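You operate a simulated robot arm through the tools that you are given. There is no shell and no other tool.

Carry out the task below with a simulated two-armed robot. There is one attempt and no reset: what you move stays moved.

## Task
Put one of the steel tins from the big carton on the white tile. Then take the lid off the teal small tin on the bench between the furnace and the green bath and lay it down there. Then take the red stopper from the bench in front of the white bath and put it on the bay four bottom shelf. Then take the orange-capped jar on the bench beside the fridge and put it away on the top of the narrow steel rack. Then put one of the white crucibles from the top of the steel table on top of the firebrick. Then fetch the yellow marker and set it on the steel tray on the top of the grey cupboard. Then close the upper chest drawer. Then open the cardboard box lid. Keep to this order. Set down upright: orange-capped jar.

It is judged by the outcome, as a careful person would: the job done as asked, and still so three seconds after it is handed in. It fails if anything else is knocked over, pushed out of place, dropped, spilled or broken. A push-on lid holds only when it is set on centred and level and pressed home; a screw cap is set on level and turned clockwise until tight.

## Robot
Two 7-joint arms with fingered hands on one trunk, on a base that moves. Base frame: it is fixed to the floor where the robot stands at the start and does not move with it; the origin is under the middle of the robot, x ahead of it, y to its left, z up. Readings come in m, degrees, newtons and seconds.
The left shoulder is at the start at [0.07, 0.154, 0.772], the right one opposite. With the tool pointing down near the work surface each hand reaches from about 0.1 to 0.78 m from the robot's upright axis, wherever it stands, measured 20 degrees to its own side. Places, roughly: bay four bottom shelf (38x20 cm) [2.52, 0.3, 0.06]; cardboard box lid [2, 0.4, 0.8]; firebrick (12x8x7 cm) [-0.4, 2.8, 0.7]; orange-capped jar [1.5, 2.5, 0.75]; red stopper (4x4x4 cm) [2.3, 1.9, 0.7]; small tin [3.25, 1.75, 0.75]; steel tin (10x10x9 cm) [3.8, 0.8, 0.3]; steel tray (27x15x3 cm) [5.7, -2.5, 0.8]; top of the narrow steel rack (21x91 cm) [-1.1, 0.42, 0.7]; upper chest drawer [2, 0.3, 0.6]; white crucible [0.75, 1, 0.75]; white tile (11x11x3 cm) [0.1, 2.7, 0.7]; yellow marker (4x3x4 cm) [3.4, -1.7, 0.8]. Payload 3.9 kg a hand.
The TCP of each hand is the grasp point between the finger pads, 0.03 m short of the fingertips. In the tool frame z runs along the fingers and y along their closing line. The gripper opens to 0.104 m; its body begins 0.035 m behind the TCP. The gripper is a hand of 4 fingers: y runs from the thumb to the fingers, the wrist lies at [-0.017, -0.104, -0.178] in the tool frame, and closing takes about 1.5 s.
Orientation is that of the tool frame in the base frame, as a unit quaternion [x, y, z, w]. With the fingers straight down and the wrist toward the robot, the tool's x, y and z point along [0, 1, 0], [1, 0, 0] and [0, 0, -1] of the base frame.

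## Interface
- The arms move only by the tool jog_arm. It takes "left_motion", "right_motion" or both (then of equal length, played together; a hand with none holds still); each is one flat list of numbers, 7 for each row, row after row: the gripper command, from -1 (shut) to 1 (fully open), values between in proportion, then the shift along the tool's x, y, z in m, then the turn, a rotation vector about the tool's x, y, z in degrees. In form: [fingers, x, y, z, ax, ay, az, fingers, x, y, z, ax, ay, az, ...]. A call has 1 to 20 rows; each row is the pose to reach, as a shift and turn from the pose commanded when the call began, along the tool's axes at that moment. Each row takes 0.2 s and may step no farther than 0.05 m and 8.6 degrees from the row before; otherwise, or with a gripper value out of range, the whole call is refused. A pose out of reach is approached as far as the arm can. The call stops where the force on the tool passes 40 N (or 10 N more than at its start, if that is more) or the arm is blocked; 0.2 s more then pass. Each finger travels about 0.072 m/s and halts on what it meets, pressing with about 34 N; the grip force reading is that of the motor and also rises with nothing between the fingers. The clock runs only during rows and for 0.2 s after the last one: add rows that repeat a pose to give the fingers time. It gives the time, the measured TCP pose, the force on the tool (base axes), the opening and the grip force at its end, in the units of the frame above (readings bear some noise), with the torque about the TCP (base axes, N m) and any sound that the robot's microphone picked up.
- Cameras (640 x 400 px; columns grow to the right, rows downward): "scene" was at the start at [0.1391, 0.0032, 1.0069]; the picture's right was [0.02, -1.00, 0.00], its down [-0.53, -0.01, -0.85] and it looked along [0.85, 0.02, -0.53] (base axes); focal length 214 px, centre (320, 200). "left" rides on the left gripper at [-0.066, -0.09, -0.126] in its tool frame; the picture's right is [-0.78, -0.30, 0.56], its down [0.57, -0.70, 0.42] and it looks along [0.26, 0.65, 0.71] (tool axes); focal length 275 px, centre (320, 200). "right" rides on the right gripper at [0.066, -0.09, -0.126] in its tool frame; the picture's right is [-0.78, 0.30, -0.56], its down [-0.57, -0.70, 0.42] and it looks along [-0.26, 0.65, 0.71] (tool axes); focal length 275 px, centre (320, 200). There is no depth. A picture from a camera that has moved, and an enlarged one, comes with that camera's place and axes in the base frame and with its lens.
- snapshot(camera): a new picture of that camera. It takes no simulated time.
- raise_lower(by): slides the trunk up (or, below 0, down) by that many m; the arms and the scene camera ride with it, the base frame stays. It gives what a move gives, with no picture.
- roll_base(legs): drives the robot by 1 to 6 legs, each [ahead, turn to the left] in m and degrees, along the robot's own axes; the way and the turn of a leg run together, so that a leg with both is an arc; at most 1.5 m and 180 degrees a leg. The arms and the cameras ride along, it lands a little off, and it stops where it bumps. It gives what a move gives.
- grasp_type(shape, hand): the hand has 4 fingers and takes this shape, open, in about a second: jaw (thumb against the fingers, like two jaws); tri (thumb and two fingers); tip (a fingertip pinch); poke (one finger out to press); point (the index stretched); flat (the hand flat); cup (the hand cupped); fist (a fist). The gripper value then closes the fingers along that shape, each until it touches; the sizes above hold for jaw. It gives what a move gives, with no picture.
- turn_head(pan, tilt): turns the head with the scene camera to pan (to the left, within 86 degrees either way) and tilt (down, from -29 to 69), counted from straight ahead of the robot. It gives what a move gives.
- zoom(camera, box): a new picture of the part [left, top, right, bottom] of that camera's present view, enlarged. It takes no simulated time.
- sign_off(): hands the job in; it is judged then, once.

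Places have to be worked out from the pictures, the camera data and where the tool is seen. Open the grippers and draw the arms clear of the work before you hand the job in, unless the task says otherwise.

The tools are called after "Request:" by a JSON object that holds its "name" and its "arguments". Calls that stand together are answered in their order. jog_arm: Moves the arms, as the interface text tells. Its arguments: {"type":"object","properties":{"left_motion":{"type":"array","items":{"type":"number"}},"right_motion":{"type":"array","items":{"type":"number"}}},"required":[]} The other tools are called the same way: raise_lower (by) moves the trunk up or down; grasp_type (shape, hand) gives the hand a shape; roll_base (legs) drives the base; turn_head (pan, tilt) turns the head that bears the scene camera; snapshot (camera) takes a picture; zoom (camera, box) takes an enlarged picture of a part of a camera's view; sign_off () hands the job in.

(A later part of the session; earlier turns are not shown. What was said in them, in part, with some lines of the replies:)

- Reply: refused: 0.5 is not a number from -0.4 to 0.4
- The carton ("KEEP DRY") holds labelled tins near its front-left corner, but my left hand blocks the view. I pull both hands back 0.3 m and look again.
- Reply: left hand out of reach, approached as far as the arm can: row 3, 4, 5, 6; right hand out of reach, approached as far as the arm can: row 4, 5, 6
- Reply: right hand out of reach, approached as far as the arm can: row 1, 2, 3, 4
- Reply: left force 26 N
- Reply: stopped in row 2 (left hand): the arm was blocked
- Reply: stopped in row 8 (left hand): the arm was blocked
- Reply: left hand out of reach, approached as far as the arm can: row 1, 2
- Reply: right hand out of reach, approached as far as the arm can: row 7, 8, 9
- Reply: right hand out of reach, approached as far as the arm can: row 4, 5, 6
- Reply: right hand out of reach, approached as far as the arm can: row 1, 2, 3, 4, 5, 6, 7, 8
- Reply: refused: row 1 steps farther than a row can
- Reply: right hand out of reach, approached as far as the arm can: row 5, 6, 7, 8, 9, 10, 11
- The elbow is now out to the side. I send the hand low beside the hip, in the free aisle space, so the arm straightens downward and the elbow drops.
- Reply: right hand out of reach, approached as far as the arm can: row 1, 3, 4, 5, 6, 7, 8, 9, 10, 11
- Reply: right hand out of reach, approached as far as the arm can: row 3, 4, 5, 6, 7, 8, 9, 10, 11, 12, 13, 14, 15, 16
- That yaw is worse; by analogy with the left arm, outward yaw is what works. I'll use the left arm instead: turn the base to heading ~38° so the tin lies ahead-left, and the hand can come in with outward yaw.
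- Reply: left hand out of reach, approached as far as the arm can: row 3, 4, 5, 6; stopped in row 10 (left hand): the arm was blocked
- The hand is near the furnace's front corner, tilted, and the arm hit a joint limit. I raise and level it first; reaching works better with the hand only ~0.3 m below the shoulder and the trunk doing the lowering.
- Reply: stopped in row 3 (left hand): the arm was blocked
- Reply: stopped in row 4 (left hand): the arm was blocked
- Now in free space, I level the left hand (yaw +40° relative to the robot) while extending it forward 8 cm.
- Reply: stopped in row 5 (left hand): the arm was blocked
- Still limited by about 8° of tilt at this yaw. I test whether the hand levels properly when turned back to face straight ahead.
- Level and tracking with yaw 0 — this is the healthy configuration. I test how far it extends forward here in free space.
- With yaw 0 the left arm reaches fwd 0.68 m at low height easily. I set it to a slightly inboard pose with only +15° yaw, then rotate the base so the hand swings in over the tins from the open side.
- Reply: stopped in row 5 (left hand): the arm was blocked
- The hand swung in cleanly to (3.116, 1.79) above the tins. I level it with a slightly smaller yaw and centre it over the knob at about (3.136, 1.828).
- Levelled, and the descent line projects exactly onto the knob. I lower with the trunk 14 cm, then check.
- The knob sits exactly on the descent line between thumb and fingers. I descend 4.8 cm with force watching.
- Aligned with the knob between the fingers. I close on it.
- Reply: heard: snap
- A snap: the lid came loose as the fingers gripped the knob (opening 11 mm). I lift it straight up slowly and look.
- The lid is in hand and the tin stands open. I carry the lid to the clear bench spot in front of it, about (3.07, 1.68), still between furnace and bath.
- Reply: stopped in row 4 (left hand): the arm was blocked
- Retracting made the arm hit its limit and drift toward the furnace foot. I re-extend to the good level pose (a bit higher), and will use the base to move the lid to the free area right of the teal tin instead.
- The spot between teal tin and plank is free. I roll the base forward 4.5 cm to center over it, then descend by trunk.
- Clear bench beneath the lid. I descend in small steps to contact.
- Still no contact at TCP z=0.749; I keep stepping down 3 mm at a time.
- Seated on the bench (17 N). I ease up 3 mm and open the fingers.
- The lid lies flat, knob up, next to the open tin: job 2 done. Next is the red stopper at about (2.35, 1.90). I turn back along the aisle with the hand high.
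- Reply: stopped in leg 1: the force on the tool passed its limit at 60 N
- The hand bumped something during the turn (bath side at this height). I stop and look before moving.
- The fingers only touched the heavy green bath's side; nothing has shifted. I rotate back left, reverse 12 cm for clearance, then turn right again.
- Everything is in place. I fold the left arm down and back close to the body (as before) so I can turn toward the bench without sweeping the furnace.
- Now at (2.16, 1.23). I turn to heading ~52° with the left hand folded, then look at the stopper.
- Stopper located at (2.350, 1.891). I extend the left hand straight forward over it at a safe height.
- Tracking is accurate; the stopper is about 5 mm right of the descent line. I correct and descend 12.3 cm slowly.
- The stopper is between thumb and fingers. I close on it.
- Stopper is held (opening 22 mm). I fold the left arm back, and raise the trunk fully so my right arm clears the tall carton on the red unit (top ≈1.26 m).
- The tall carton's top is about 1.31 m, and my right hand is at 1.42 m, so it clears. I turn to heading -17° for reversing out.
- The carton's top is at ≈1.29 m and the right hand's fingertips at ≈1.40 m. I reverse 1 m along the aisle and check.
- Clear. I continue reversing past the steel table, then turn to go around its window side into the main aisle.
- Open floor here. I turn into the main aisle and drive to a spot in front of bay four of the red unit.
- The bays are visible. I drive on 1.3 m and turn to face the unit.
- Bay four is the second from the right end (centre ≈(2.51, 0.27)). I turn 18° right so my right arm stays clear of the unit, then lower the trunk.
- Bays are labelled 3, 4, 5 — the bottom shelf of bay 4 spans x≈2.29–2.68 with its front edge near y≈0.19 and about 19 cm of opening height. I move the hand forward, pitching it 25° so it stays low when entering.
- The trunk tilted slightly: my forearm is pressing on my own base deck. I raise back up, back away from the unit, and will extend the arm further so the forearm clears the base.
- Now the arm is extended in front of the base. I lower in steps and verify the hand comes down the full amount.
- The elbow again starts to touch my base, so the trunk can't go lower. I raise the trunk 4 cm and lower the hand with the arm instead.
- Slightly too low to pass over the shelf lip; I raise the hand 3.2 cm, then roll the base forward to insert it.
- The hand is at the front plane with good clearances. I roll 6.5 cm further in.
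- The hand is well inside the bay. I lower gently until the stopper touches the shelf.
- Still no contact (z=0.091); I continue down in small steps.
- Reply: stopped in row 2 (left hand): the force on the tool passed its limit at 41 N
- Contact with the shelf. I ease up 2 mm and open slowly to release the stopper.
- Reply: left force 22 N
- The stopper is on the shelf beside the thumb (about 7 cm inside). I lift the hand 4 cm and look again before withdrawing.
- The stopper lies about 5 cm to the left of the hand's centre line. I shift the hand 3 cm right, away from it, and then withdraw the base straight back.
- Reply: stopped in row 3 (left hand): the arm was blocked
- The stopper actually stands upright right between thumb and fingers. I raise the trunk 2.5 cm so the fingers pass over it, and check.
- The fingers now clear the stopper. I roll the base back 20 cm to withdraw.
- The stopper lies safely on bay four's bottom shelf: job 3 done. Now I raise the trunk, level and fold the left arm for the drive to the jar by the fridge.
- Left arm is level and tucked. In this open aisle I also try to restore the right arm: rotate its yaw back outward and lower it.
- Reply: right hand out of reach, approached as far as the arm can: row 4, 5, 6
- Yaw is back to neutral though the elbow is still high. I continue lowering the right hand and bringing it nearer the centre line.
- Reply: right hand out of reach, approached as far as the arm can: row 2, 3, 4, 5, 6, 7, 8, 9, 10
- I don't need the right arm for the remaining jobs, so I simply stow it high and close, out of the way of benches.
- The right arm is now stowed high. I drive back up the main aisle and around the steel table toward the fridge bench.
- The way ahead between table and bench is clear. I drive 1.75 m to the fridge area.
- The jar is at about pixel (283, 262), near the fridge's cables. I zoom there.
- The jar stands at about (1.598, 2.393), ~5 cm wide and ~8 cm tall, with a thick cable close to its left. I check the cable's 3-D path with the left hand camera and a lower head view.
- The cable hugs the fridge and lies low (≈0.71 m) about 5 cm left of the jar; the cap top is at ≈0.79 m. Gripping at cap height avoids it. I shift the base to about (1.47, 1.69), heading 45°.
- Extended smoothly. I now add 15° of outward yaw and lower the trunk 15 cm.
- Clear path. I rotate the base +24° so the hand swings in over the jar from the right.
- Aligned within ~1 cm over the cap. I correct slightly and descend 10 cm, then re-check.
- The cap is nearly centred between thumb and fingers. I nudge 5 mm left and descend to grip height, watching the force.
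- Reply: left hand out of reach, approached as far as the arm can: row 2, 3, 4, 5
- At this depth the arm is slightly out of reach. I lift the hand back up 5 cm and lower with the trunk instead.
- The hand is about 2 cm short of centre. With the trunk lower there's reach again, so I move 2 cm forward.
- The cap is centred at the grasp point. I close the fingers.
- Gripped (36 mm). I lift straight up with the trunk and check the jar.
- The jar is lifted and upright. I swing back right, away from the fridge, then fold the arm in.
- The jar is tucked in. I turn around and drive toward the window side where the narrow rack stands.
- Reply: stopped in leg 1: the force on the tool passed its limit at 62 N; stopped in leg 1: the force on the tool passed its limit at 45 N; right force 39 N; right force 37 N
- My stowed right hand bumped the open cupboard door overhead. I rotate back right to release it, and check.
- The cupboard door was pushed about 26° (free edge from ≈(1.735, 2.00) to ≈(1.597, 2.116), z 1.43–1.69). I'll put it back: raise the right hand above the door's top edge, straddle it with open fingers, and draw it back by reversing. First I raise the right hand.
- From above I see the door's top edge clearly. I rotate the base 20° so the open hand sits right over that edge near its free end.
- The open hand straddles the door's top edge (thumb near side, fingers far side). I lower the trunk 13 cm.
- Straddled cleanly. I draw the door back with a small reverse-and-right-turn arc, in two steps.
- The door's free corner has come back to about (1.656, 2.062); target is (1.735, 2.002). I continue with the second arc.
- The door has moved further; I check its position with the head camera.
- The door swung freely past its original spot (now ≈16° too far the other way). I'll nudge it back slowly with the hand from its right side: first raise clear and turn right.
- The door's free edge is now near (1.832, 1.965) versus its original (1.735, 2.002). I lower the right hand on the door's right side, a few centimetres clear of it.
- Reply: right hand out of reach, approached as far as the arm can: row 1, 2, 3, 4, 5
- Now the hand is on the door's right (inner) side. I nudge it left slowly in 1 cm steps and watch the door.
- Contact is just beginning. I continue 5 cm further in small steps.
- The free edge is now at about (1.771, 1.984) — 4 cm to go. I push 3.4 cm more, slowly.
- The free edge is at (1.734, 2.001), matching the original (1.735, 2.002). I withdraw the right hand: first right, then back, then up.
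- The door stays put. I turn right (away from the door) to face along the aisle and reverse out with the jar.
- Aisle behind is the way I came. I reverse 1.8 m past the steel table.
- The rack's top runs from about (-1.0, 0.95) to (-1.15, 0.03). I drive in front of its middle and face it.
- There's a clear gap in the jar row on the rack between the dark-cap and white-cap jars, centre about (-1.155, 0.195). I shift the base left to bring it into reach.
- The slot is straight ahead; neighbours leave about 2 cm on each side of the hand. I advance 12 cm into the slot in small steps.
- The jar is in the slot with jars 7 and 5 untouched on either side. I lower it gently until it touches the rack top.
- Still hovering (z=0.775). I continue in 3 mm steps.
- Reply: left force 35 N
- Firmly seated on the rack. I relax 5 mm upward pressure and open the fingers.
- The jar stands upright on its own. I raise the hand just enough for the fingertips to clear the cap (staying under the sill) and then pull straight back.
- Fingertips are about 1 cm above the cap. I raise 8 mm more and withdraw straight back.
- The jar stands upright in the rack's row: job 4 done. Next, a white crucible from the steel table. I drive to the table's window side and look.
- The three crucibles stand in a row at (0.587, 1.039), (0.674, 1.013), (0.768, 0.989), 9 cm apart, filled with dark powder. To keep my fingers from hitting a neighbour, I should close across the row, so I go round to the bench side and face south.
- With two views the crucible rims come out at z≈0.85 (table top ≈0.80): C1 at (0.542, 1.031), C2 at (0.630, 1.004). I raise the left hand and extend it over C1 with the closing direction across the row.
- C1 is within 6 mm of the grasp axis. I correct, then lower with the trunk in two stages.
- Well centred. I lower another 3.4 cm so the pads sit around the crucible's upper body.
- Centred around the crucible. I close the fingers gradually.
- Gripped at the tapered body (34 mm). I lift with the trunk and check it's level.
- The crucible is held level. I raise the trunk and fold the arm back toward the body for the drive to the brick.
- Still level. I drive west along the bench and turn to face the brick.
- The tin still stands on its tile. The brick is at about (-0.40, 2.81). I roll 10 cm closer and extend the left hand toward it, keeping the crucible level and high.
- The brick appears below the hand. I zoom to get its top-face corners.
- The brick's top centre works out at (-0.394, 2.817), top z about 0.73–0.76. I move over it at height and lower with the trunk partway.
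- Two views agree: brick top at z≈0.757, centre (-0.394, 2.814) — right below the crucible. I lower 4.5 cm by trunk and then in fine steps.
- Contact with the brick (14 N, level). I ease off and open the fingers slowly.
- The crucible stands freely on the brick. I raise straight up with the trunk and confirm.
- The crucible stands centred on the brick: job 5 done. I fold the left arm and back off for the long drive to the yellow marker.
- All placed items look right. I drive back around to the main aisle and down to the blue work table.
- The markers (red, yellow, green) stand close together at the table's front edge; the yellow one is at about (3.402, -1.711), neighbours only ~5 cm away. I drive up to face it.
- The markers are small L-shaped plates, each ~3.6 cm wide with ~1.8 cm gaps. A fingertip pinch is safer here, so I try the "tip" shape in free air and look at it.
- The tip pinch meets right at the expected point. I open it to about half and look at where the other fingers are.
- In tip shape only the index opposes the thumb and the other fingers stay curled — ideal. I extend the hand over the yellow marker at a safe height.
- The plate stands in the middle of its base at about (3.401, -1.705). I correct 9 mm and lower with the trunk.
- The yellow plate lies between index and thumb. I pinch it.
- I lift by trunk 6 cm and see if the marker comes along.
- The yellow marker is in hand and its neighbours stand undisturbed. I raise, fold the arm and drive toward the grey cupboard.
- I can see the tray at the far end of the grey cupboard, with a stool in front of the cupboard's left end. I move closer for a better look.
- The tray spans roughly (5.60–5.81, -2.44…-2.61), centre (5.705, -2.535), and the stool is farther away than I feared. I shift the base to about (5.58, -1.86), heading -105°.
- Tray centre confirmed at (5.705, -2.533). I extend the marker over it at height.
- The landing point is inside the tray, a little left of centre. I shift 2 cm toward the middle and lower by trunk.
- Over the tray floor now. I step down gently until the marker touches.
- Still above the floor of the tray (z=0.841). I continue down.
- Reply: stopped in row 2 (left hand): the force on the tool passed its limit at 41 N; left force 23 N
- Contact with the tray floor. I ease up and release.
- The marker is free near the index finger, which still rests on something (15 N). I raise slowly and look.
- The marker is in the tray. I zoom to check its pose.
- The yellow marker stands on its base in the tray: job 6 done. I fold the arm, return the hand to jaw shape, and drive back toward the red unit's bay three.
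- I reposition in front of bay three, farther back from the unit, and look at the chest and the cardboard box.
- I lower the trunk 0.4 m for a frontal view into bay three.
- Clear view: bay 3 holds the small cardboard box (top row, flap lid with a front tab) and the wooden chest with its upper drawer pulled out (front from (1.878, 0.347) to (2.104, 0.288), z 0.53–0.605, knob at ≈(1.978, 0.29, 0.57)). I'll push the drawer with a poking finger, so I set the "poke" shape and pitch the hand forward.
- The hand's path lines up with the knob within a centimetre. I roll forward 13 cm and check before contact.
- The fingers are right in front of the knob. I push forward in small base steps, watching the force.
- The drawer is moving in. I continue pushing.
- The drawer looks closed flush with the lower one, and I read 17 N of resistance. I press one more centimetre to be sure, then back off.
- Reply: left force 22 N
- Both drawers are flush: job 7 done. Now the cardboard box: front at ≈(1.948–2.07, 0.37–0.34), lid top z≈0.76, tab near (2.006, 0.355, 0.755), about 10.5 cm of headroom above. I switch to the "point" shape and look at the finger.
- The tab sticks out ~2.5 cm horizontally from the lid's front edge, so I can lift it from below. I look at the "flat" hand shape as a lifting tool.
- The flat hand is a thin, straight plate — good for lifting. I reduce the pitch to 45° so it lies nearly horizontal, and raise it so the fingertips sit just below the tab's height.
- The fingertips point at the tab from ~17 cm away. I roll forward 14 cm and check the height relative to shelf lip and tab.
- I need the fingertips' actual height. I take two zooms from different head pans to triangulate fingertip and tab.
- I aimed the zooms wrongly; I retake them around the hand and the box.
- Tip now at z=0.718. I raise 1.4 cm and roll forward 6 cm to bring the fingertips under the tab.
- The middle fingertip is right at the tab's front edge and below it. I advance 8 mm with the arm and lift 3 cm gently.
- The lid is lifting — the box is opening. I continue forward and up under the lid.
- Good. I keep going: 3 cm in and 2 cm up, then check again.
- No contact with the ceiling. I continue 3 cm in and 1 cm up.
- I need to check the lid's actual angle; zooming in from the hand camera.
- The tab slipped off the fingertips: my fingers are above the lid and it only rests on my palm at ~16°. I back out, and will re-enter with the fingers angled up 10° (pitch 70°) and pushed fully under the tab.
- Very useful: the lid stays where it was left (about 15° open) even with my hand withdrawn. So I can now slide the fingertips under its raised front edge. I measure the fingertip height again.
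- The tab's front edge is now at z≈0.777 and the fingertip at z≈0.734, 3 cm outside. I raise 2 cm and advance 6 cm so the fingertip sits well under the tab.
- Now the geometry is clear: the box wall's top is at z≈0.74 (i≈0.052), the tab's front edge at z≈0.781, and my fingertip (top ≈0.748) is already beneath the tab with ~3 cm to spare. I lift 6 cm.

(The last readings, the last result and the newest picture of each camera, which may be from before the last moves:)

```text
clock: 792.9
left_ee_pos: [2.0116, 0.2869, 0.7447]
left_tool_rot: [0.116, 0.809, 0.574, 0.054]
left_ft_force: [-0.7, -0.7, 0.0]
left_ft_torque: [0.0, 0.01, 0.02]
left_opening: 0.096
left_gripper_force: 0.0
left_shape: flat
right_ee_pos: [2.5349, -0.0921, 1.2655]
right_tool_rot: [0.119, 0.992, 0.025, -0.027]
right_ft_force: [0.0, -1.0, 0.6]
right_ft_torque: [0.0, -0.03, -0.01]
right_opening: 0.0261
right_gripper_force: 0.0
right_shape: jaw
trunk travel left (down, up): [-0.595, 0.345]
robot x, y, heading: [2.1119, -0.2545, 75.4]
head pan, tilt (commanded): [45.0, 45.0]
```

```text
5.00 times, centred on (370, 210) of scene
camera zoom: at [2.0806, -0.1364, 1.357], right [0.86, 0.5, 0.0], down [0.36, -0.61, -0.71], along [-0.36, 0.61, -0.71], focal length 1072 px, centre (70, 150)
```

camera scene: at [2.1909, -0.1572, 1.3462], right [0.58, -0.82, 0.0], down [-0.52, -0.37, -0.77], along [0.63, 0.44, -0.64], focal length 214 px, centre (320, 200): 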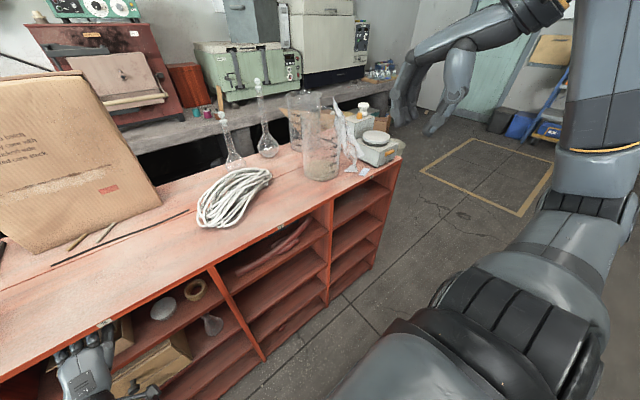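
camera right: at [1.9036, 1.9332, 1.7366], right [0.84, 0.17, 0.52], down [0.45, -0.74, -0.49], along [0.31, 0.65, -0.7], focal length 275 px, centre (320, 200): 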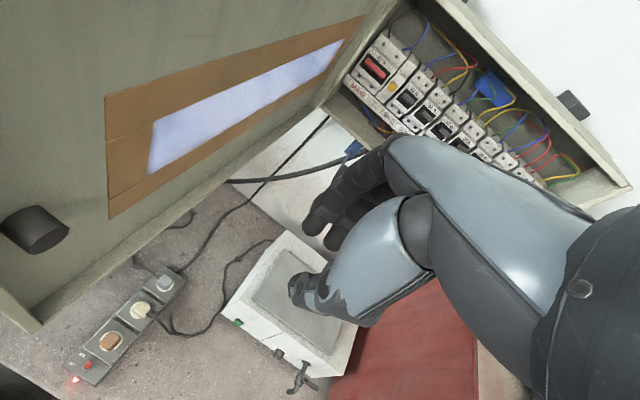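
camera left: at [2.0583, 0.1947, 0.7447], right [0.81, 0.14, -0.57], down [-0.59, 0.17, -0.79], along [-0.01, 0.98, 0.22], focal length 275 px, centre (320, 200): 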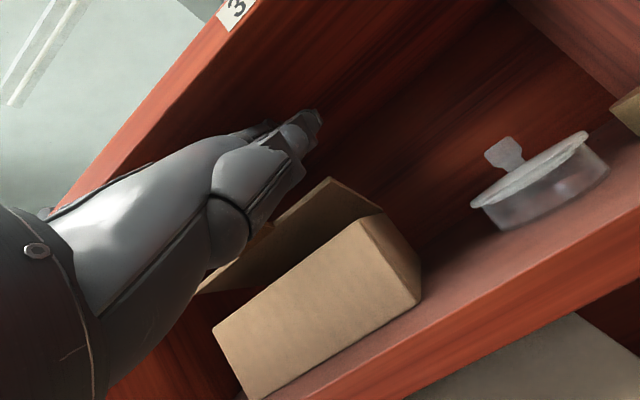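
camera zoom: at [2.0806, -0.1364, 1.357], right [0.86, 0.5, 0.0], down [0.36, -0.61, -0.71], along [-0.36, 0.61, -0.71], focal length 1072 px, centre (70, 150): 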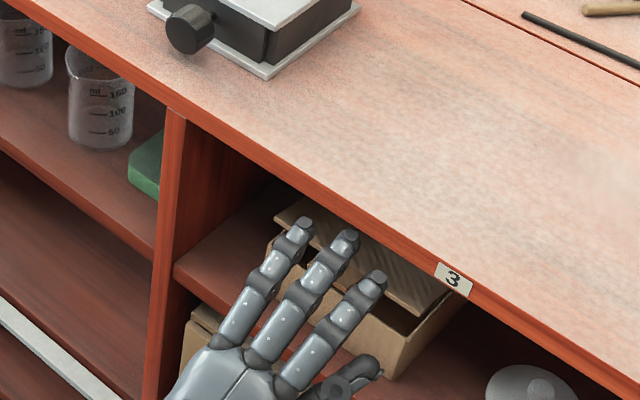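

The fingers passed in front of the tab again, so my triangulated fingertip depth is biased. I calibrate by touch: lower the fingers onto the shelf edge in front of the box until I feel contact.

Request:
{"name": "jog_arm", "arguments": {"left_motion": [1, 0, -0.0034, -0.0094, 0, 0, 0, 1, 0, -0.022, -0.0026, 0, 0, 0, 1, 0, -0.0408, 0.0042, 0, 0, 0, 1, 0, -0.0549, 0.0093, 0, 0, 0, 1, 0, -0.0643, 0.0127, 0, 0, 0]}}

Request:
{"name": "jog_arm", "arguments": {"left_motion": [1, 0, -0.0047, 0.0017, 0, 0, 0, 1, 0, -0.0094, 0.0034, 0, 0, 0]}}

Request:
{"name": "zoom", "arguments": {"camera": "scene", "box": [320, 185, 420, 255]}}

```text
clock: 794.1
left_ee_pos: [2.0057, 0.2778, 0.6798]
left_tool_rot: [0.118, 0.809, 0.573, 0.054]
left_ft_force: [0.2, 1.1, 0.1]
left_ft_torque: [0.01, 0.0, 0.0]
left_opening: 0.0959
left_gripper_force: 0.1
left_shape: flat
right_ee_pos: [2.5346, -0.0911, 1.2652]
right_tool_rot: [0.118, 0.992, 0.026, -0.028]
right_ft_force: [-0.3, 0.0, 0.2]
right_ft_torque: [-0.03, 0.01, 0.01]
right_opening: 0.0263
right_gripper_force: 0.1
right_shape: jaw
trunk travel left (down, up): [-0.595, 0.345]
robot x, y, heading: [2.1103, -0.2564, 75.2]
head pan, tilt (commanded): [45.0, 45.0]
```

```text
clock: 794.7
left_ee_pos: [2.0051, 0.2794, 0.67]
left_tool_rot: [0.117, 0.809, 0.573, 0.054]
left_ft_force: [-0.4, -0.9, -0.2]
left_ft_torque: [0.02, 0.0, 0.01]
left_opening: 0.096
left_gripper_force: 0.0
left_shape: flat
right_ee_pos: [2.5358, -0.0906, 1.2664]
right_tool_rot: [0.119, 0.992, 0.026, -0.028]
right_ft_force: [-0.4, 0.1, 0.4]
right_ft_torque: [0.03, 0.01, -0.02]
right_opening: 0.0262
right_gripper_force: 0.0
right_shape: jaw
trunk travel left (down, up): [-0.595, 0.345]
robot x, y, heading: [2.1078, -0.2535, 75.0]
head pan, tilt (commanded): [45.0, 45.0]
```

```text
5.71 times, centred on (370, 220) of scene
camera zoom: at [2.0805, -0.1364, 1.357], right [0.86, 0.5, 0.0], down [0.36, -0.61, -0.71], along [-0.36, 0.61, -0.71], focal length 1226 px, centre (34, 86)
```

zoom: 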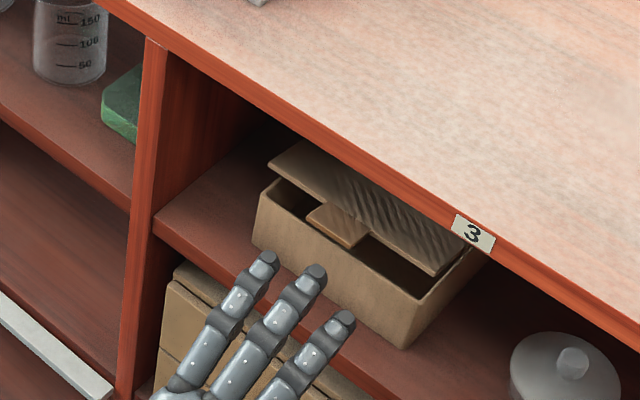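

No contact yet at TCP z=0.670. I continue in 5 mm steps.

Request:
{"name": "jog_arm", "arguments": {"left_motion": [1, 0, -0.0047, 0.0017, 0, 0, 0, 1, 0, -0.0094, 0.0034, 0, 0, 0]}}

Request:
{"name": "jog_arm", "arguments": {"left_motion": [1, 0, -0.0047, 0.0017, 0, 0, 0, 1, 0, -0.0094, 0.0034, 0, 0, 0]}}

Request:
{"name": "jog_arm", "arguments": {"left_motion": [1, 0, -0.0047, 0.0017, 0, 0, 0, 1, 0, -0.0094, 0.0034, 0, 0, 0]}}

```text
clock: 795.3
left_ee_pos: [2.0042, 0.2787, 0.6603]
left_tool_rot: [0.117, 0.809, 0.573, 0.054]
left_ft_force: [-0.6, -0.1, 0.6]
left_ft_torque: [0.01, 0.0, -0.02]
left_opening: 0.0963
left_gripper_force: 0.1
left_shape: flat
right_ee_pos: [2.5356, -0.0923, 1.2657]
right_tool_rot: [0.118, 0.992, 0.025, -0.027]
right_ft_force: [0.3, -0.1, 0.1]
right_ft_torque: [-0.02, -0.02, -0.01]
right_opening: 0.0261
right_gripper_force: 0.0
right_shape: jaw
trunk travel left (down, up): [-0.595, 0.345]
robot x, y, heading: [2.1064, -0.2548, 75.3]
head pan, tilt (commanded): [45.0, 45.0]
```

```text
clock: 795.9
left_ee_pos: [2.0044, 0.2787, 0.6503]
left_tool_rot: [0.118, 0.809, 0.573, 0.055]
left_ft_force: [0.4, 0.6, 0.0]
left_ft_torque: [0.02, 0.02, 0.01]
left_opening: 0.0961
left_gripper_force: 0.1
left_shape: flat
right_ee_pos: [2.5349, -0.0916, 1.2652]
right_tool_rot: [0.118, 0.992, 0.026, -0.028]
right_ft_force: [0.1, 0.2, 0.0]
right_ft_torque: [-0.01, -0.03, -0.05]
right_opening: 0.0263
right_gripper_force: 0.1
right_shape: jaw
trunk travel left (down, up): [-0.595, 0.345]
robot x, y, heading: [2.1092, -0.2567, 75.2]
head pan, tilt (commanded): [45.0, 45.0]
```

```text
clock: 796.5
left_ee_pos: [2.0036, 0.278, 0.6406]
left_tool_rot: [0.118, 0.809, 0.573, 0.055]
left_ft_force: [0.3, -0.2, -0.3]
left_ft_torque: [-0.02, 0.0, -0.03]
left_opening: 0.0959
left_gripper_force: 0.1
left_shape: flat
right_ee_pos: [2.5358, -0.0914, 1.265]
right_tool_rot: [0.119, 0.992, 0.025, -0.028]
right_ft_force: [-0.1, -0.1, 0.1]
right_ft_torque: [-0.02, 0.0, 0.0]
right_opening: 0.0262
right_gripper_force: 0.1
right_shape: jaw
trunk travel left (down, up): [-0.595, 0.345]
robot x, y, heading: [2.1082, -0.2571, 75.4]
head pan, tilt (commanded): [45.0, 45.0]
```

Still free at 0.641. A couple more steps.

Request:
{"name": "jog_arm", "arguments": {"left_motion": [1, 0, -0.0047, 0.0017, 0, 0, 0, 1, 0, -0.0094, 0.0034, 0, 0, 0]}}

Request:
{"name": "jog_arm", "arguments": {"left_motion": [1, 0, -0.0047, 0.0017, 0, 0, 0, 1, 0, -0.0094, 0.0034, 0, 0, 0]}}

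Request:
{"name": "zoom", "arguments": {"camera": "scene", "box": [320, 185, 420, 255]}}

```text
clock: 797.1
left_ee_pos: [2.0031, 0.2793, 0.6298]
left_tool_rot: [0.118, 0.809, 0.573, 0.055]
left_ft_force: [0.4, -0.1, 0.7]
left_ft_torque: [-0.01, 0.03, -0.03]
left_opening: 0.0959
left_gripper_force: 0.1
left_shape: flat
right_ee_pos: [2.5343, -0.0929, 1.2655]
right_tool_rot: [0.119, 0.992, 0.025, -0.028]
right_ft_force: [0.1, 0.5, 0.0]
right_ft_torque: [0.03, -0.01, 0.0]
right_opening: 0.0262
right_gripper_force: 0.1
right_shape: jaw
trunk travel left (down, up): [-0.595, 0.345]
robot x, y, heading: [2.1111, -0.2571, 75.2]
head pan, tilt (commanded): [45.0, 45.0]
```

```text
clock: 797.7
left_ee_pos: [2.003, 0.2792, 0.6214]
left_tool_rot: [0.116, 0.81, 0.573, 0.053]
left_ft_force: [0.0, -1.2, -0.3]
left_ft_torque: [0.04, 0.01, -0.02]
left_opening: 0.0961
left_gripper_force: 0.1
left_shape: flat
right_ee_pos: [2.5342, -0.092, 1.2647]
right_tool_rot: [0.118, 0.992, 0.025, -0.028]
right_ft_force: [-0.4, 0.0, -0.5]
right_ft_torque: [-0.01, 0.0, -0.01]
right_opening: 0.0263
right_gripper_force: 0.1
right_shape: jaw
trunk travel left (down, up): [-0.595, 0.345]
robot x, y, heading: [2.1083, -0.2571, 75.3]
head pan, tilt (commanded): [45.0, 45.0]
```

```text
5.71 times, centred on (370, 220) of scene
camera zoom: at [2.0805, -0.1364, 1.357], right [0.86, 0.5, 0.0], down [0.36, -0.61, -0.71], along [-0.36, 0.61, -0.71], focal length 1226 px, centre (34, 86)
```

zoom: 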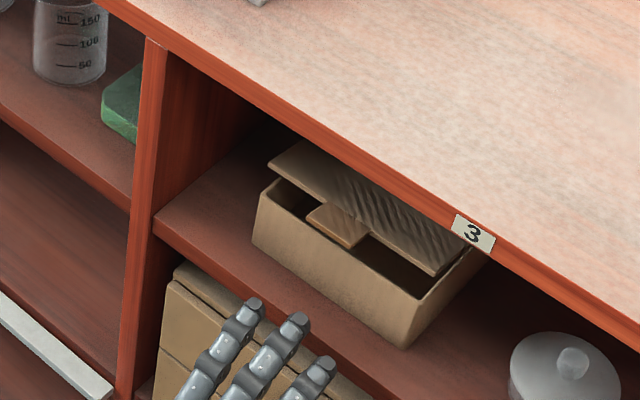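

The contact test shows the fingertips sit much higher relative to the TCP than I triangulated (about +0.105 m up, +0.04 m forward). That explains the misses. With that calibration I set TCP z≈0.663 (fingertip centre ≈0.768, below the tab's ≈0.79) and advance.

Request:
{"name": "jog_arm", "arguments": {"left_motion": [1, 0, 0.0132, -0.0048, 0, 0, 0, 1, 0, 0.0263, -0.0096, 0, 0, 0, 1, 0, 0.0395, -0.0144, 0, 0, 0]}}

Request:
{"name": "jog_arm", "arguments": {"left_motion": [1, 0, 0.0034, 0.0094, 0, 0, 0, 1, 0, 0.0068, 0.0188, 0, 0, 0, 1, 0, 0.0103, 0.0282, 0, 0, 0]}}

Request:
{"name": "zoom", "arguments": {"camera": "scene", "box": [320, 185, 420, 255]}}

```text
clock: 798.5
left_ee_pos: [2.0052, 0.278, 0.6628]
left_tool_rot: [0.117, 0.809, 0.573, 0.054]
left_ft_force: [-0.2, -0.5, -0.1]
left_ft_torque: [0.01, 0.04, -0.04]
left_opening: 0.0961
left_gripper_force: 0.1
left_shape: flat
right_ee_pos: [2.5361, -0.0924, 1.2647]
right_tool_rot: [0.118, 0.992, 0.026, -0.027]
right_ft_force: [-0.1, -0.3, -0.4]
right_ft_torque: [0.05, -0.05, -0.03]
right_opening: 0.0264
right_gripper_force: 0.1
right_shape: jaw
trunk travel left (down, up): [-0.595, 0.345]
robot x, y, heading: [2.1117, -0.258, 75.5]
head pan, tilt (commanded): [45.0, 45.0]
```

```text
clock: 799.3
left_ee_pos: [2.0128, 0.3075, 0.6625]
left_tool_rot: [0.117, 0.809, 0.573, 0.054]
left_ft_force: [0.2, 0.1, -0.2]
left_ft_torque: [0.02, -0.02, 0.0]
left_opening: 0.0961
left_gripper_force: 0.1
left_shape: flat
right_ee_pos: [2.5346, -0.0909, 1.2656]
right_tool_rot: [0.119, 0.992, 0.025, -0.027]
right_ft_force: [-0.5, 0.8, -0.2]
right_ft_torque: [-0.02, 0.06, -0.02]
right_opening: 0.0263
right_gripper_force: 0.2
right_shape: jaw
trunk travel left (down, up): [-0.595, 0.345]
robot x, y, heading: [2.1065, -0.2563, 75.4]
head pan, tilt (commanded): [45.0, 45.0]
```

```text
5.71 times, centred on (370, 220) of scene
camera zoom: at [2.0806, -0.136, 1.3569], right [0.86, 0.5, 0.0], down [0.36, -0.61, -0.71], along [-0.36, 0.61, -0.71], focal length 1226 px, centre (34, 86)
```

zoom: 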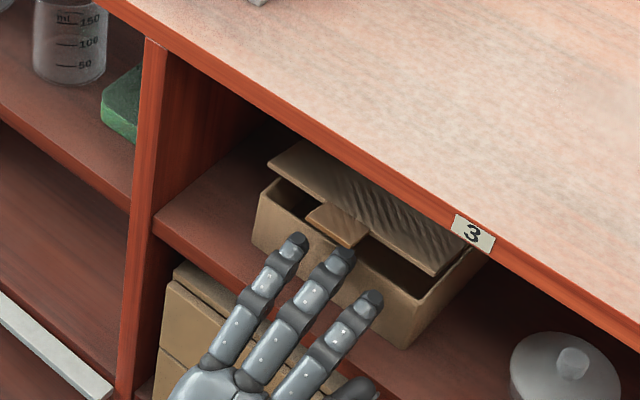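

I zoom in tight on the tab and fingertip.

Request:
{"name": "zoom", "arguments": {"camera": "scene", "box": [355, 205, 405, 240]}}

Request:
{"name": "snapshot", "arguments": {"camera": "left"}}

```text
11.43 times, centred on (380, 222) of scene
camera zoom: at [2.0806, -0.136, 1.3569], right [0.86, 0.5, 0.0], down [0.36, -0.61, -0.71], along [-0.36, 0.61, -0.71], focal length 2451 px, centre (-366, -57)
```

zoom: 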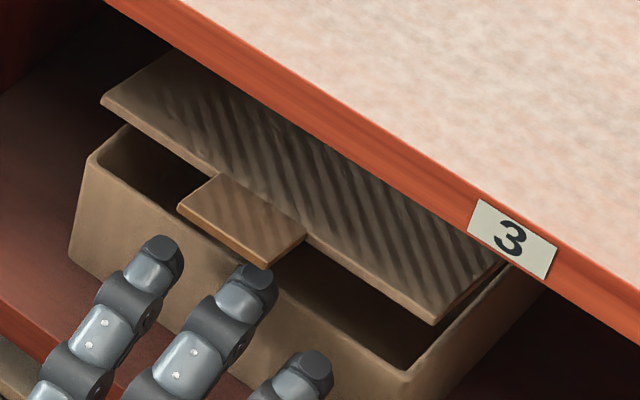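

```text
taken
camera left: at [2.039, 0.1476, 0.6162], right [0.84, 0.22, -0.5], down [-0.55, 0.31, -0.78], along [-0.01, 0.92, 0.38], focal length 275 px, centre (320, 200)
```

left: 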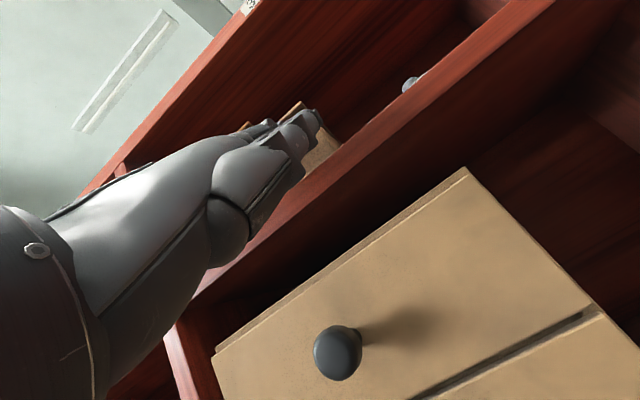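

The fingertips are right at the tab's underside now. I advance 1.5 cm more and check whether they slide beneath it.

Request:
{"name": "jog_arm", "arguments": {"left_motion": [1, 0, 0.0026, 0.0071, 0, 0, 0, 1, 0, 0.0051, 0.0141, 0, 0, 0]}}

Request:
{"name": "zoom", "arguments": {"camera": "scene", "box": [355, 205, 405, 240]}}

```text
clock: 799.9
left_ee_pos: [2.016, 0.3197, 0.6609]
left_tool_rot: [0.117, 0.809, 0.573, 0.054]
left_ft_force: [-0.9, -17.2, -4.0]
left_ft_torque: [1.49, -0.08, 0.01]
left_opening: 0.0002
left_gripper_force: 0.0
left_shape: flat
right_ee_pos: [2.5339, -0.0945, 1.2658]
right_tool_rot: [0.119, 0.992, 0.027, -0.028]
right_ft_force: [0.0, -0.7, 0.1]
right_ft_torque: [0.02, -0.02, -0.01]
right_opening: 0.0261
right_gripper_force: 0.0
right_shape: jaw
trunk travel left (down, up): [-0.595, 0.345]
robot x, y, heading: [2.1081, -0.2546, 75.3]
head pan, tilt (commanded): [45.0, 45.0]
```

```text
11.43 times, centred on (380, 222) of scene
camera zoom: at [2.0799, -0.1399, 1.3571], right [0.86, 0.51, 0.0], down [0.36, -0.61, -0.71], along [-0.36, 0.61, -0.71], focal length 2451 px, centre (-366, -57)
```

zoom: 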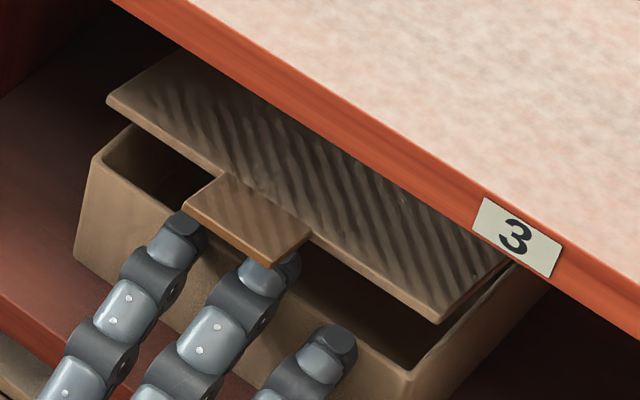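

The middle fingertip is now under the tab, but my palm touches the shelf's front edge (17 N). I back off 4 mm and lift from here.

Request:
{"name": "jog_arm", "arguments": {"left_motion": [1, 0, -0.0014, -0.0038, 0, 0, 0, 1, 0, 0.0054, -0.0062, 0, 0, 0, 1, 0, 0.0148, -0.0097, 0, 0, 0, 1, 0, 0.0242, -0.0131, 0, 0, 0]}}

Request:
{"name": "zoom", "arguments": {"camera": "scene", "box": [355, 205, 405, 240]}}

```text
clock: 800.9
left_ee_pos: [2.0166, 0.3185, 0.6901]
left_tool_rot: [0.118, 0.809, 0.574, 0.055]
left_ft_force: [-0.6, 0.1, 0.1]
left_ft_torque: [0.0, 0.0, -0.02]
left_opening: 0.0959
left_gripper_force: 0.1
left_shape: flat
right_ee_pos: [2.5338, -0.0923, 1.2659]
right_tool_rot: [0.119, 0.992, 0.026, -0.028]
right_ft_force: [0.1, 1.2, -0.4]
right_ft_torque: [-0.05, 0.0, -0.01]
right_opening: 0.0264
right_gripper_force: 0.0
right_shape: jaw
trunk travel left (down, up): [-0.595, 0.345]
robot x, y, heading: [2.1093, -0.2566, 75.3]
head pan, tilt (commanded): [45.0, 45.0]
```

```text
11.43 times, centred on (380, 222) of scene
camera zoom: at [2.0805, -0.1366, 1.357], right [0.86, 0.5, 0.0], down [0.36, -0.61, -0.71], along [-0.36, 0.61, -0.71], focal length 2451 px, centre (-366, -57)
```

zoom: 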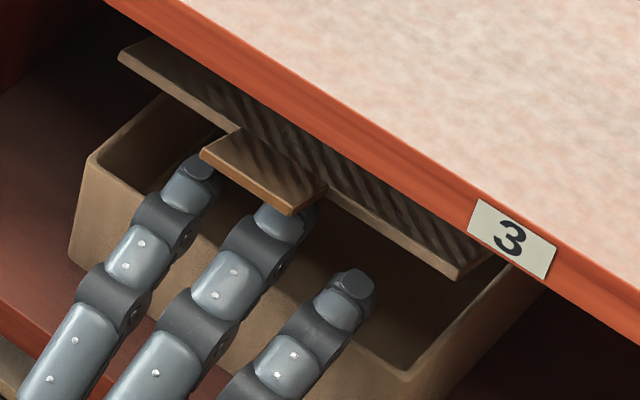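

The lid is rising with my fingers clearly under the tab. I continue 4 cm inward and 2 cm up.

Request:
{"name": "jog_arm", "arguments": {"left_motion": [1, 0, 0.0054, 0.0051, 0, 0, 0, 1, 0, 0.0108, 0.0102, 0, 0, 0, 1, 0, 0.0162, 0.0154, 0, 0, 0, 1, 0, 0.0216, 0.0205, 0, 0, 0, 1, 0, 0.027, 0.0256, 0, 0, 0, 1, 0, 0.0325, 0.0308, 0, 0, 0]}}

Request:
{"name": "zoom", "arguments": {"camera": "scene", "box": [345, 195, 405, 240]}}

Request:
{"name": "snapshot", "arguments": {"camera": "left"}}

```text
clock: 802.3
left_ee_pos: [2.028, 0.3569, 0.7095]
left_tool_rot: [0.117, 0.809, 0.573, 0.054]
left_ft_force: [-0.7, 0.9, -0.3]
left_ft_torque: [-0.01, 0.01, -0.02]
left_opening: 0.0959
left_gripper_force: 0.0
left_shape: flat
right_ee_pos: [2.5353, -0.0908, 1.2646]
right_tool_rot: [0.119, 0.992, 0.025, -0.028]
right_ft_force: [-0.2, -0.7, 0.7]
right_ft_torque: [-0.02, -0.03, -0.02]
right_opening: 0.0261
right_gripper_force: 0.0
right_shape: jaw
trunk travel left (down, up): [-0.595, 0.345]
robot x, y, heading: [2.1117, -0.2572, 75.4]
head pan, tilt (commanded): [45.0, 45.0]
```

```text
8.89 times, centred on (375, 218) of scene
camera zoom: at [2.0806, -0.1363, 1.3569], right [0.86, 0.5, 0.0], down [0.36, -0.61, -0.71], along [-0.36, 0.61, -0.71], focal length 1906 px, centre (-169, 44)
```

zoom: 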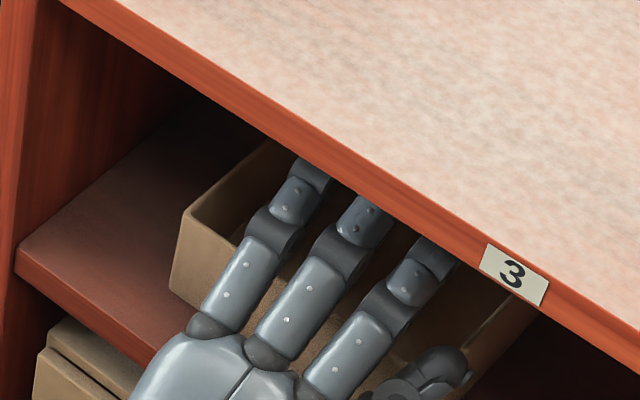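

```text
taken
camera left: at [2.0531, 0.1968, 0.6639], right [0.84, 0.22, -0.5], down [-0.55, 0.31, -0.78], along [-0.01, 0.92, 0.38], focal length 275 px, centre (320, 200)
```

left: 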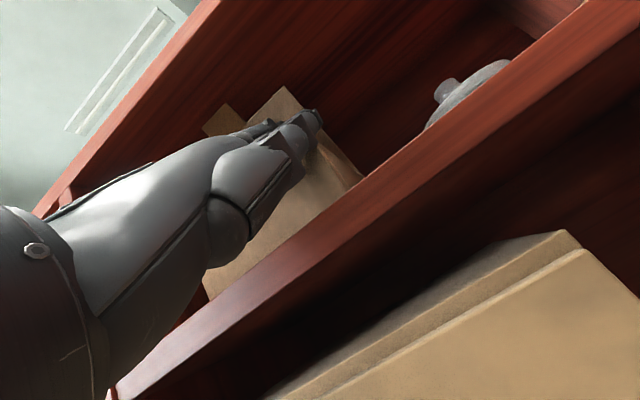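

The lid is now around 50–60° open with my fingers inside under it. I continue 3 cm inward and 2.5 cm up.

Request:
{"name": "jog_arm", "arguments": {"left_motion": [1, 0, 0.0094, -0.0034, 0, 0, 0, 1, 0, 0.0162, 0.0033, 0, 0, 0, 1, 0, 0.0223, 0.008, 0, 0, 0, 1, 0, 0.0281, 0.0138, 0, 0, 0, 1, 0, 0.0338, 0.0196, 0, 0, 0]}}

Request:
{"name": "snapshot", "arguments": {"camera": "left"}}

Request:
{"name": "zoom", "arguments": {"camera": "scene", "box": [335, 185, 425, 250]}}

```text
clock: 803.0
left_ee_pos: [2.0283, 0.3609, 0.7154]
left_tool_rot: [0.118, 0.815, 0.565, 0.052]
left_ft_force: [-1.0, -12.0, -7.2]
left_ft_torque: [1.01, -0.11, 0.06]
left_opening: 0.0962
left_gripper_force: 0.1
left_shape: flat
right_ee_pos: [2.5344, -0.0908, 1.266]
right_tool_rot: [0.118, 0.992, 0.026, -0.028]
right_ft_force: [-0.3, -0.9, -1.1]
right_ft_torque: [-0.01, 0.03, -0.02]
right_opening: 0.0261
right_gripper_force: 0.1
right_shape: jaw
trunk travel left (down, up): [-0.595, 0.345]
robot x, y, heading: [2.107, -0.2592, 75.6]
head pan, tilt (commanded): [45.0, 45.0]
stopped in row 3 (left hand): the force on the tool passed its limit at 48 N (the readings are from after the stop); the commanded pose is now the measured one
```

```text
taken
camera left: at [2.0534, 0.1997, 0.6729], right [0.83, 0.21, -0.51], down [-0.55, 0.3, -0.78], along [-0.01, 0.93, 0.36], focal length 275 px, centre (320, 200)
```

left: 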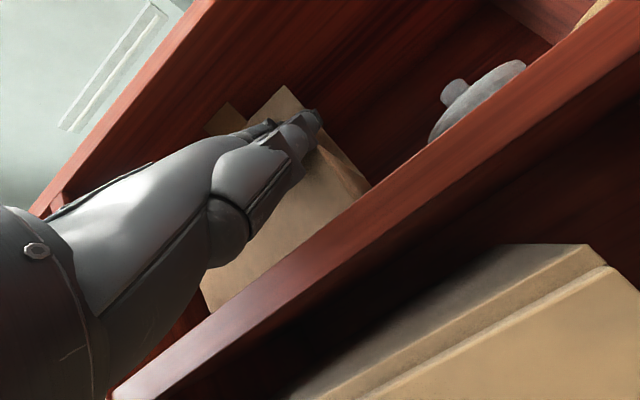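

```text
6.15 times, centred on (380, 218) of scene
camera zoom: at [2.0798, -0.1374, 1.357], right [0.86, 0.51, 0.0], down [0.36, -0.61, -0.71], along [-0.36, 0.61, -0.71], focal length 1320 px, centre (-49, 92)
```

zoom: 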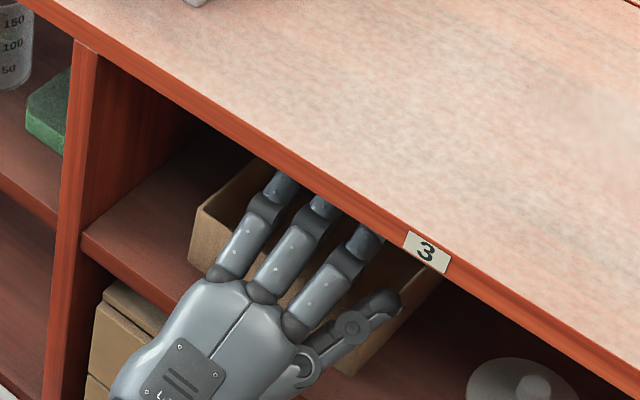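

The lid's tab has met the shelf ceiling (≈55°), so that's its physical limit here. I ease down and withdraw the fingers carefully to see whether the lid stays open.

Request:
{"name": "jog_arm", "arguments": {"left_motion": [1, 0, -0.0075, 0.0027, 0, 0, 0, 1, 0, -0.0143, -0.0033, 0, 0, 0, 1, 0, -0.0211, -0.0091, 0, 0, 0, 1, 0, -0.03, -0.015, 0, 0, 0, 1, 0, -0.038, -0.03, 0, 0, 0, 1, 0, -0.046, -0.05, 0, 0, 0, 1, 0, -0.056, -0.075, 0, 0, 0, 1, 0, -0.066, -0.1, 0, 0, 0]}}

Request:
{"name": "zoom", "arguments": {"camera": "scene", "box": [335, 185, 425, 250]}}

Request:
{"name": "snapshot", "arguments": {"camera": "left"}}

```text
clock: 804.8
left_ee_pos: [1.9981, 0.2486, 0.6926]
left_tool_rot: [0.117, 0.814, 0.567, 0.052]
left_ft_force: [0.9, 0.7, 0.3]
left_ft_torque: [0.0, 0.02, 0.0]
left_opening: 0.0959
left_gripper_force: 0.1
left_shape: flat
right_ee_pos: [2.5342, -0.0915, 1.2653]
right_tool_rot: [0.117, 0.992, 0.026, -0.027]
right_ft_force: [-0.4, -0.5, -0.5]
right_ft_torque: [-0.01, 0.01, 0.02]
right_opening: 0.0261
right_gripper_force: 0.0
right_shape: jaw
trunk travel left (down, up): [-0.595, 0.345]
robot x, y, heading: [2.1087, -0.2569, 75.2]
head pan, tilt (commanded): [45.0, 45.0]
```

```text
6.15 times, centred on (380, 218) of scene
camera zoom: at [2.0801, -0.1377, 1.357], right [0.86, 0.51, 0.0], down [0.36, -0.61, -0.71], along [-0.36, 0.61, -0.71], focal length 1320 px, centre (-49, 92)
```

zoom: 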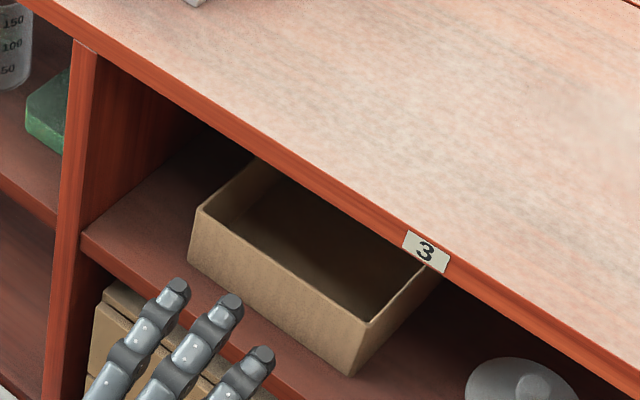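

```text
taken
camera left: at [2.0235, 0.0883, 0.6479], right [0.83, 0.21, -0.51], down [-0.55, 0.3, -0.78], along [-0.01, 0.93, 0.37], focal length 275 px, centre (320, 200)
```

left: 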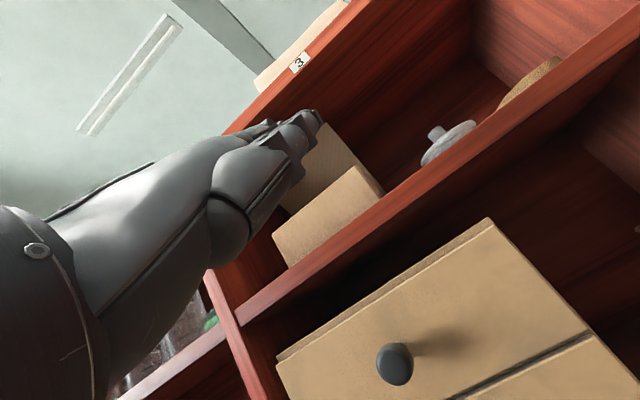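

The box now stands open with its lid up and staying there. I back away and look from the front at a lower height to judge the lid's angle.

Request:
{"name": "roll_base", "arguments": {"legs": [[-0.25, 0]]}}

Request:
{"name": "raise_lower", "arguments": {"by": -0.3}}

Request:
{"name": "turn_head", "arguments": {"pan": 5, "tilt": 15}}

Request:
{"name": "zoom", "arguments": {"camera": "scene", "box": [200, 160, 400, 290]}}

```text
clock: 806.6
left_ee_pos: [1.9343, 0.0035, 0.691]
left_tool_rot: [0.119, 0.814, 0.566, 0.053]
left_ft_force: [0.9, 0.7, 0.2]
left_ft_torque: [0.01, 0.04, 0.01]
left_opening: 0.0962
left_gripper_force: 0.1
left_shape: flat
right_ee_pos: [2.4693, -0.3396, 1.2653]
right_tool_rot: [0.119, 0.992, 0.026, -0.028]
right_ft_force: [0.6, 0.2, -0.2]
right_ft_torque: [0.03, 0.0, -0.05]
right_opening: 0.0263
right_gripper_force: 0.0
right_shape: jaw
trunk travel left (down, up): [-0.595, 0.345]
robot x, y, heading: [2.0484, -0.5019, 75.1]
head pan, tilt (commanded): [45.0, 45.0]
```

```text
clock: 809.6
left_ee_pos: [1.9344, 0.0037, 0.3909]
left_tool_rot: [0.118, 0.814, 0.567, 0.053]
left_ft_force: [0.1, 0.1, -0.2]
left_ft_torque: [0.02, -0.01, 0.01]
left_opening: 0.0961
left_gripper_force: 0.1
left_shape: flat
right_ee_pos: [2.4711, -0.338, 0.9651]
right_tool_rot: [0.119, 0.992, 0.025, -0.028]
right_ft_force: [1.1, 0.6, -0.4]
right_ft_torque: [0.02, -0.02, -0.04]
right_opening: 0.0263
right_gripper_force: 0.2
right_shape: jaw
trunk travel left (down, up): [-0.295, 0.645]
robot x, y, heading: [2.0443, -0.501, 75.2]
head pan, tilt (commanded): [45.0, 45.0]
```

```text
clock: 810.7
left_ee_pos: [1.935, 0.0031, 0.3913]
left_tool_rot: [0.119, 0.814, 0.567, 0.053]
left_ft_force: [0.2, -0.6, 0.3]
left_ft_torque: [0.01, 0.02, -0.01]
left_opening: 0.0961
left_gripper_force: 0.1
left_shape: flat
right_ee_pos: [2.4694, -0.3393, 0.9662]
right_tool_rot: [0.119, 0.992, 0.026, -0.027]
right_ft_force: [0.2, 0.4, -0.5]
right_ft_torque: [0.02, 0.0, 0.05]
right_opening: 0.0263
right_gripper_force: 0.1
right_shape: jaw
trunk travel left (down, up): [-0.295, 0.645]
robot x, y, heading: [2.0443, -0.5054, 75.3]
head pan, tilt (commanded): [5.0, 15.0]
```

```text
3.08 times, centred on (300, 225) of scene
camera zoom: at [2.0723, -0.3617, 1.1037], right [0.99, -0.17, 0.0], down [-0.04, -0.26, -0.97], along [0.16, 0.95, -0.26], focal length 660 px, centre (382, 123)
```

zoom: 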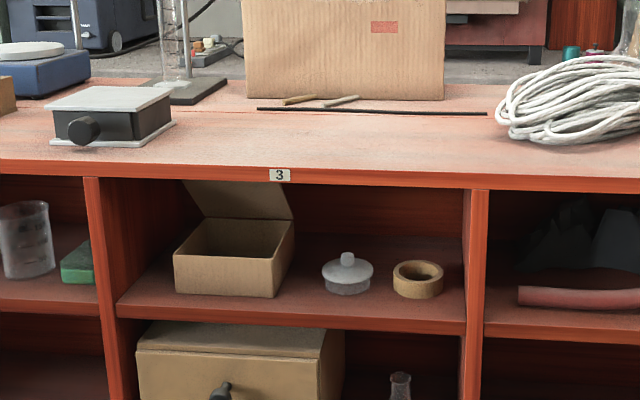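

The box is open: its lid stands up at about 50°, which is essentially as far as the shelf above allows, and it holds. I now back away and open both grippers.

Request:
{"name": "roll_base", "arguments": {"legs": [[-0.2, 0]]}}

Request:
{"name": "grasp_type", "arguments": {"shape": "jaw", "hand": "left"}}

Request:
{"name": "jog_arm", "arguments": {"left_motion": [1, 0, 0, 0, 0, 0, 0, 1, 0, 0, 0, 0, 0, 0, 1, 0, 0, 0, 0, 0, 0, 1, 0, 0, 0, 0, 0, 0, 1, 0, 0, 0, 0, 0, 0, 1, 0, 0, 0, 0, 0, 0], "right_motion": [1, 0, 0, 0, 0, 0, 0, 1, 0, 0, 0, 0, 0, 0, 1, 0, 0, 0, 0, 0, 0, 1, 0, 0, 0, 0, 0, 0, 1, 0, 0, 0, 0, 0, 0, 1, 0, 0, 0, 0, 0, 0]}}

Request:
{"name": "turn_head", "arguments": {"pan": 0, "tilt": 20}}

Request:
{"name": "snapshot", "arguments": {"camera": "scene"}}

Request:
{"name": "zoom", "arguments": {"camera": "scene", "box": [220, 160, 420, 290]}}

```text
clock: 812.3
left_ee_pos: [1.8819, -0.1914, 0.3916]
left_tool_rot: [0.118, 0.814, 0.566, 0.053]
left_ft_force: [0.7, 0.1, 0.6]
left_ft_torque: [0.0, 0.0, 0.0]
left_opening: 0.096
left_gripper_force: 0.1
left_shape: flat
right_ee_pos: [2.4178, -0.5341, 0.9659]
right_tool_rot: [0.118, 0.992, 0.026, -0.028]
right_ft_force: [-0.8, -0.1, -0.2]
right_ft_torque: [0.02, -0.02, 0.02]
right_opening: 0.0261
right_gripper_force: 0.0
right_shape: jaw
trunk travel left (down, up): [-0.295, 0.645]
robot x, y, heading: [1.9923, -0.6999, 75.3]
head pan, tilt (commanded): [5.0, 15.0]
```

```text
clock: 813.2
left_ee_pos: [1.8823, -0.192, 0.3903]
left_tool_rot: [0.118, 0.813, 0.567, 0.053]
left_ft_force: [0.5, 0.8, 0.2]
left_ft_torque: [0.0, 0.01, 0.03]
left_opening: 0.1034
left_gripper_force: 0.1
left_shape: jaw
right_ee_pos: [2.4173, -0.5334, 0.9646]
right_tool_rot: [0.12, 0.992, 0.025, -0.028]
right_ft_force: [1.0, -0.5, -0.3]
right_ft_torque: [-0.02, -0.02, -0.01]
right_opening: 0.0263
right_gripper_force: 0.1
right_shape: jaw
trunk travel left (down, up): [-0.295, 0.645]
robot x, y, heading: [1.9942, -0.7013, 75.3]
head pan, tilt (commanded): [5.0, 15.0]
```

```text
clock: 814.6
left_ee_pos: [1.8821, -0.1931, 0.3919]
left_tool_rot: [0.117, 0.814, 0.567, 0.052]
left_ft_force: [-0.2, -0.2, 0.2]
left_ft_torque: [0.0, 0.02, -0.02]
left_opening: 0.1041
left_gripper_force: 0.0
left_shape: jaw
right_ee_pos: [2.418, -0.5339, 0.9648]
right_tool_rot: [0.119, 0.992, 0.025, -0.028]
right_ft_force: [-0.5, 0.8, 0.6]
right_ft_torque: [-0.02, 0.01, -0.02]
right_opening: 0.1038
right_gripper_force: 0.0
right_shape: jaw
trunk travel left (down, up): [-0.295, 0.645]
robot x, y, heading: [1.9981, -0.6979, 75.2]
head pan, tilt (commanded): [5.0, 15.0]
```

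```text
clock: 815.3
left_ee_pos: [1.8835, -0.193, 0.391]
left_tool_rot: [0.118, 0.814, 0.566, 0.052]
left_ft_force: [-0.3, 1.3, -0.4]
left_ft_torque: [-0.02, -0.03, 0.0]
left_opening: 0.1038
left_gripper_force: 0.1
left_shape: jaw
right_ee_pos: [2.4194, -0.5331, 0.9653]
right_tool_rot: [0.118, 0.992, 0.025, -0.028]
right_ft_force: [-0.3, 0.5, -0.6]
right_ft_torque: [0.02, -0.02, -0.02]
right_opening: 0.1039
right_gripper_force: 0.1
right_shape: jaw
trunk travel left (down, up): [-0.295, 0.645]
robot x, y, heading: [1.9897, -0.6978, 75.2]
head pan, tilt (commanded): [0.0, 20.0]
```

```text
taken
camera scene: at [2.0285, -0.5593, 1.0957], right [0.97, -0.25, 0.0], down [-0.09, -0.33, -0.94], along [0.24, 0.91, -0.34], focal length 214 px, centre (320, 200)
```

scene: 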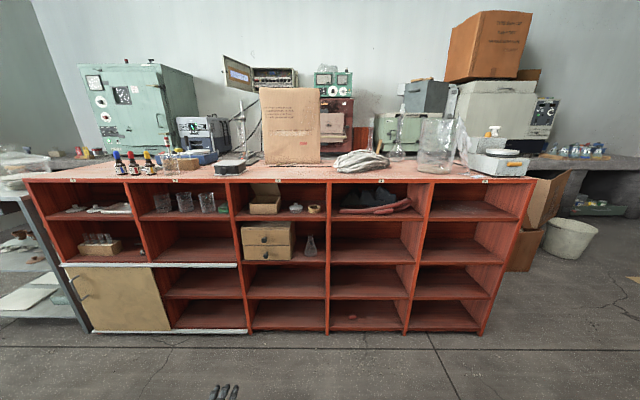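

```text
3.08 times, centred on (320, 225) of scene
camera zoom: at [2.0285, -0.5593, 1.0957], right [0.97, -0.25, 0.0], down [-0.09, -0.33, -0.94], along [0.24, 0.91, -0.34], focal length 660 px, centre (320, 123)
```

zoom: 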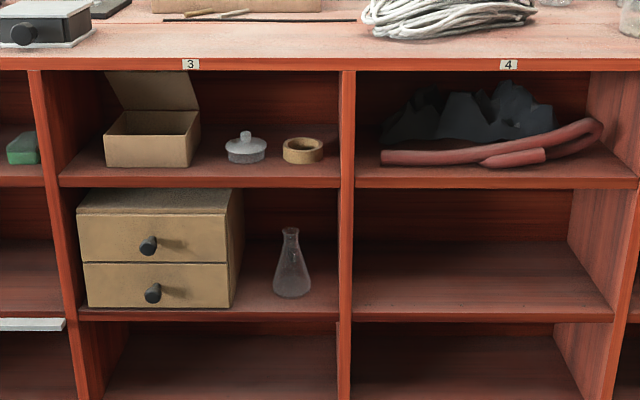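

Final check: the box lid is open and holding, both drawers are closed, the red stopper is on bay four's bottom shelf, both grippers are open and the arms are clear. All eight jobs are done in order, so I hand the job in.

Request:
{"name": "sign_off", "arguments": {}}

```text
The job is handed in.
```

I did all eight jobs in order and handed the job in. There are four things to know about how it went:

- **Box lid:** it stands at about 50°, not fully back. Its tab meets the underside of the unit's top, so it can't go further without moving the box. It stayed put after I let go.
- **Cupboard door:** while carrying the jar, I turned and bumped the open door of the wall cupboard above the bench near the fridge. It swung about 16°. I moved it back until its edge was within about 1 cm of where it started.
- **Other knocks:** my left hand also touched the furnace latch (about 14 N) and the side of the green bath (about 60 N). Neither looked moved afterwards.
- **Red stopper:** it is lying on its side on bay four's bottom shelf, about 5 cm in from the front.

| Job | Result |
|---|---|
| Steel tin | The red-banded tin from the carton is centred on the white tile |
| Teal tin lid | Off, lying flat on the bench beside the open tin |
| Red stopper | On bay four's bottom shelf |
| Orange-capped jar | Upright in the gap in the jar row on top of the steel rack |
| White crucible | Upright at the centre of the firebrick, contents still in it |
| Yellow marker | Standing on its base in the steel tray |
| Upper chest drawer | Closed flush with the lower one |
| Cardboard box lid | Open at about 50° |

Both grippers are open and the arms are clear of the work.
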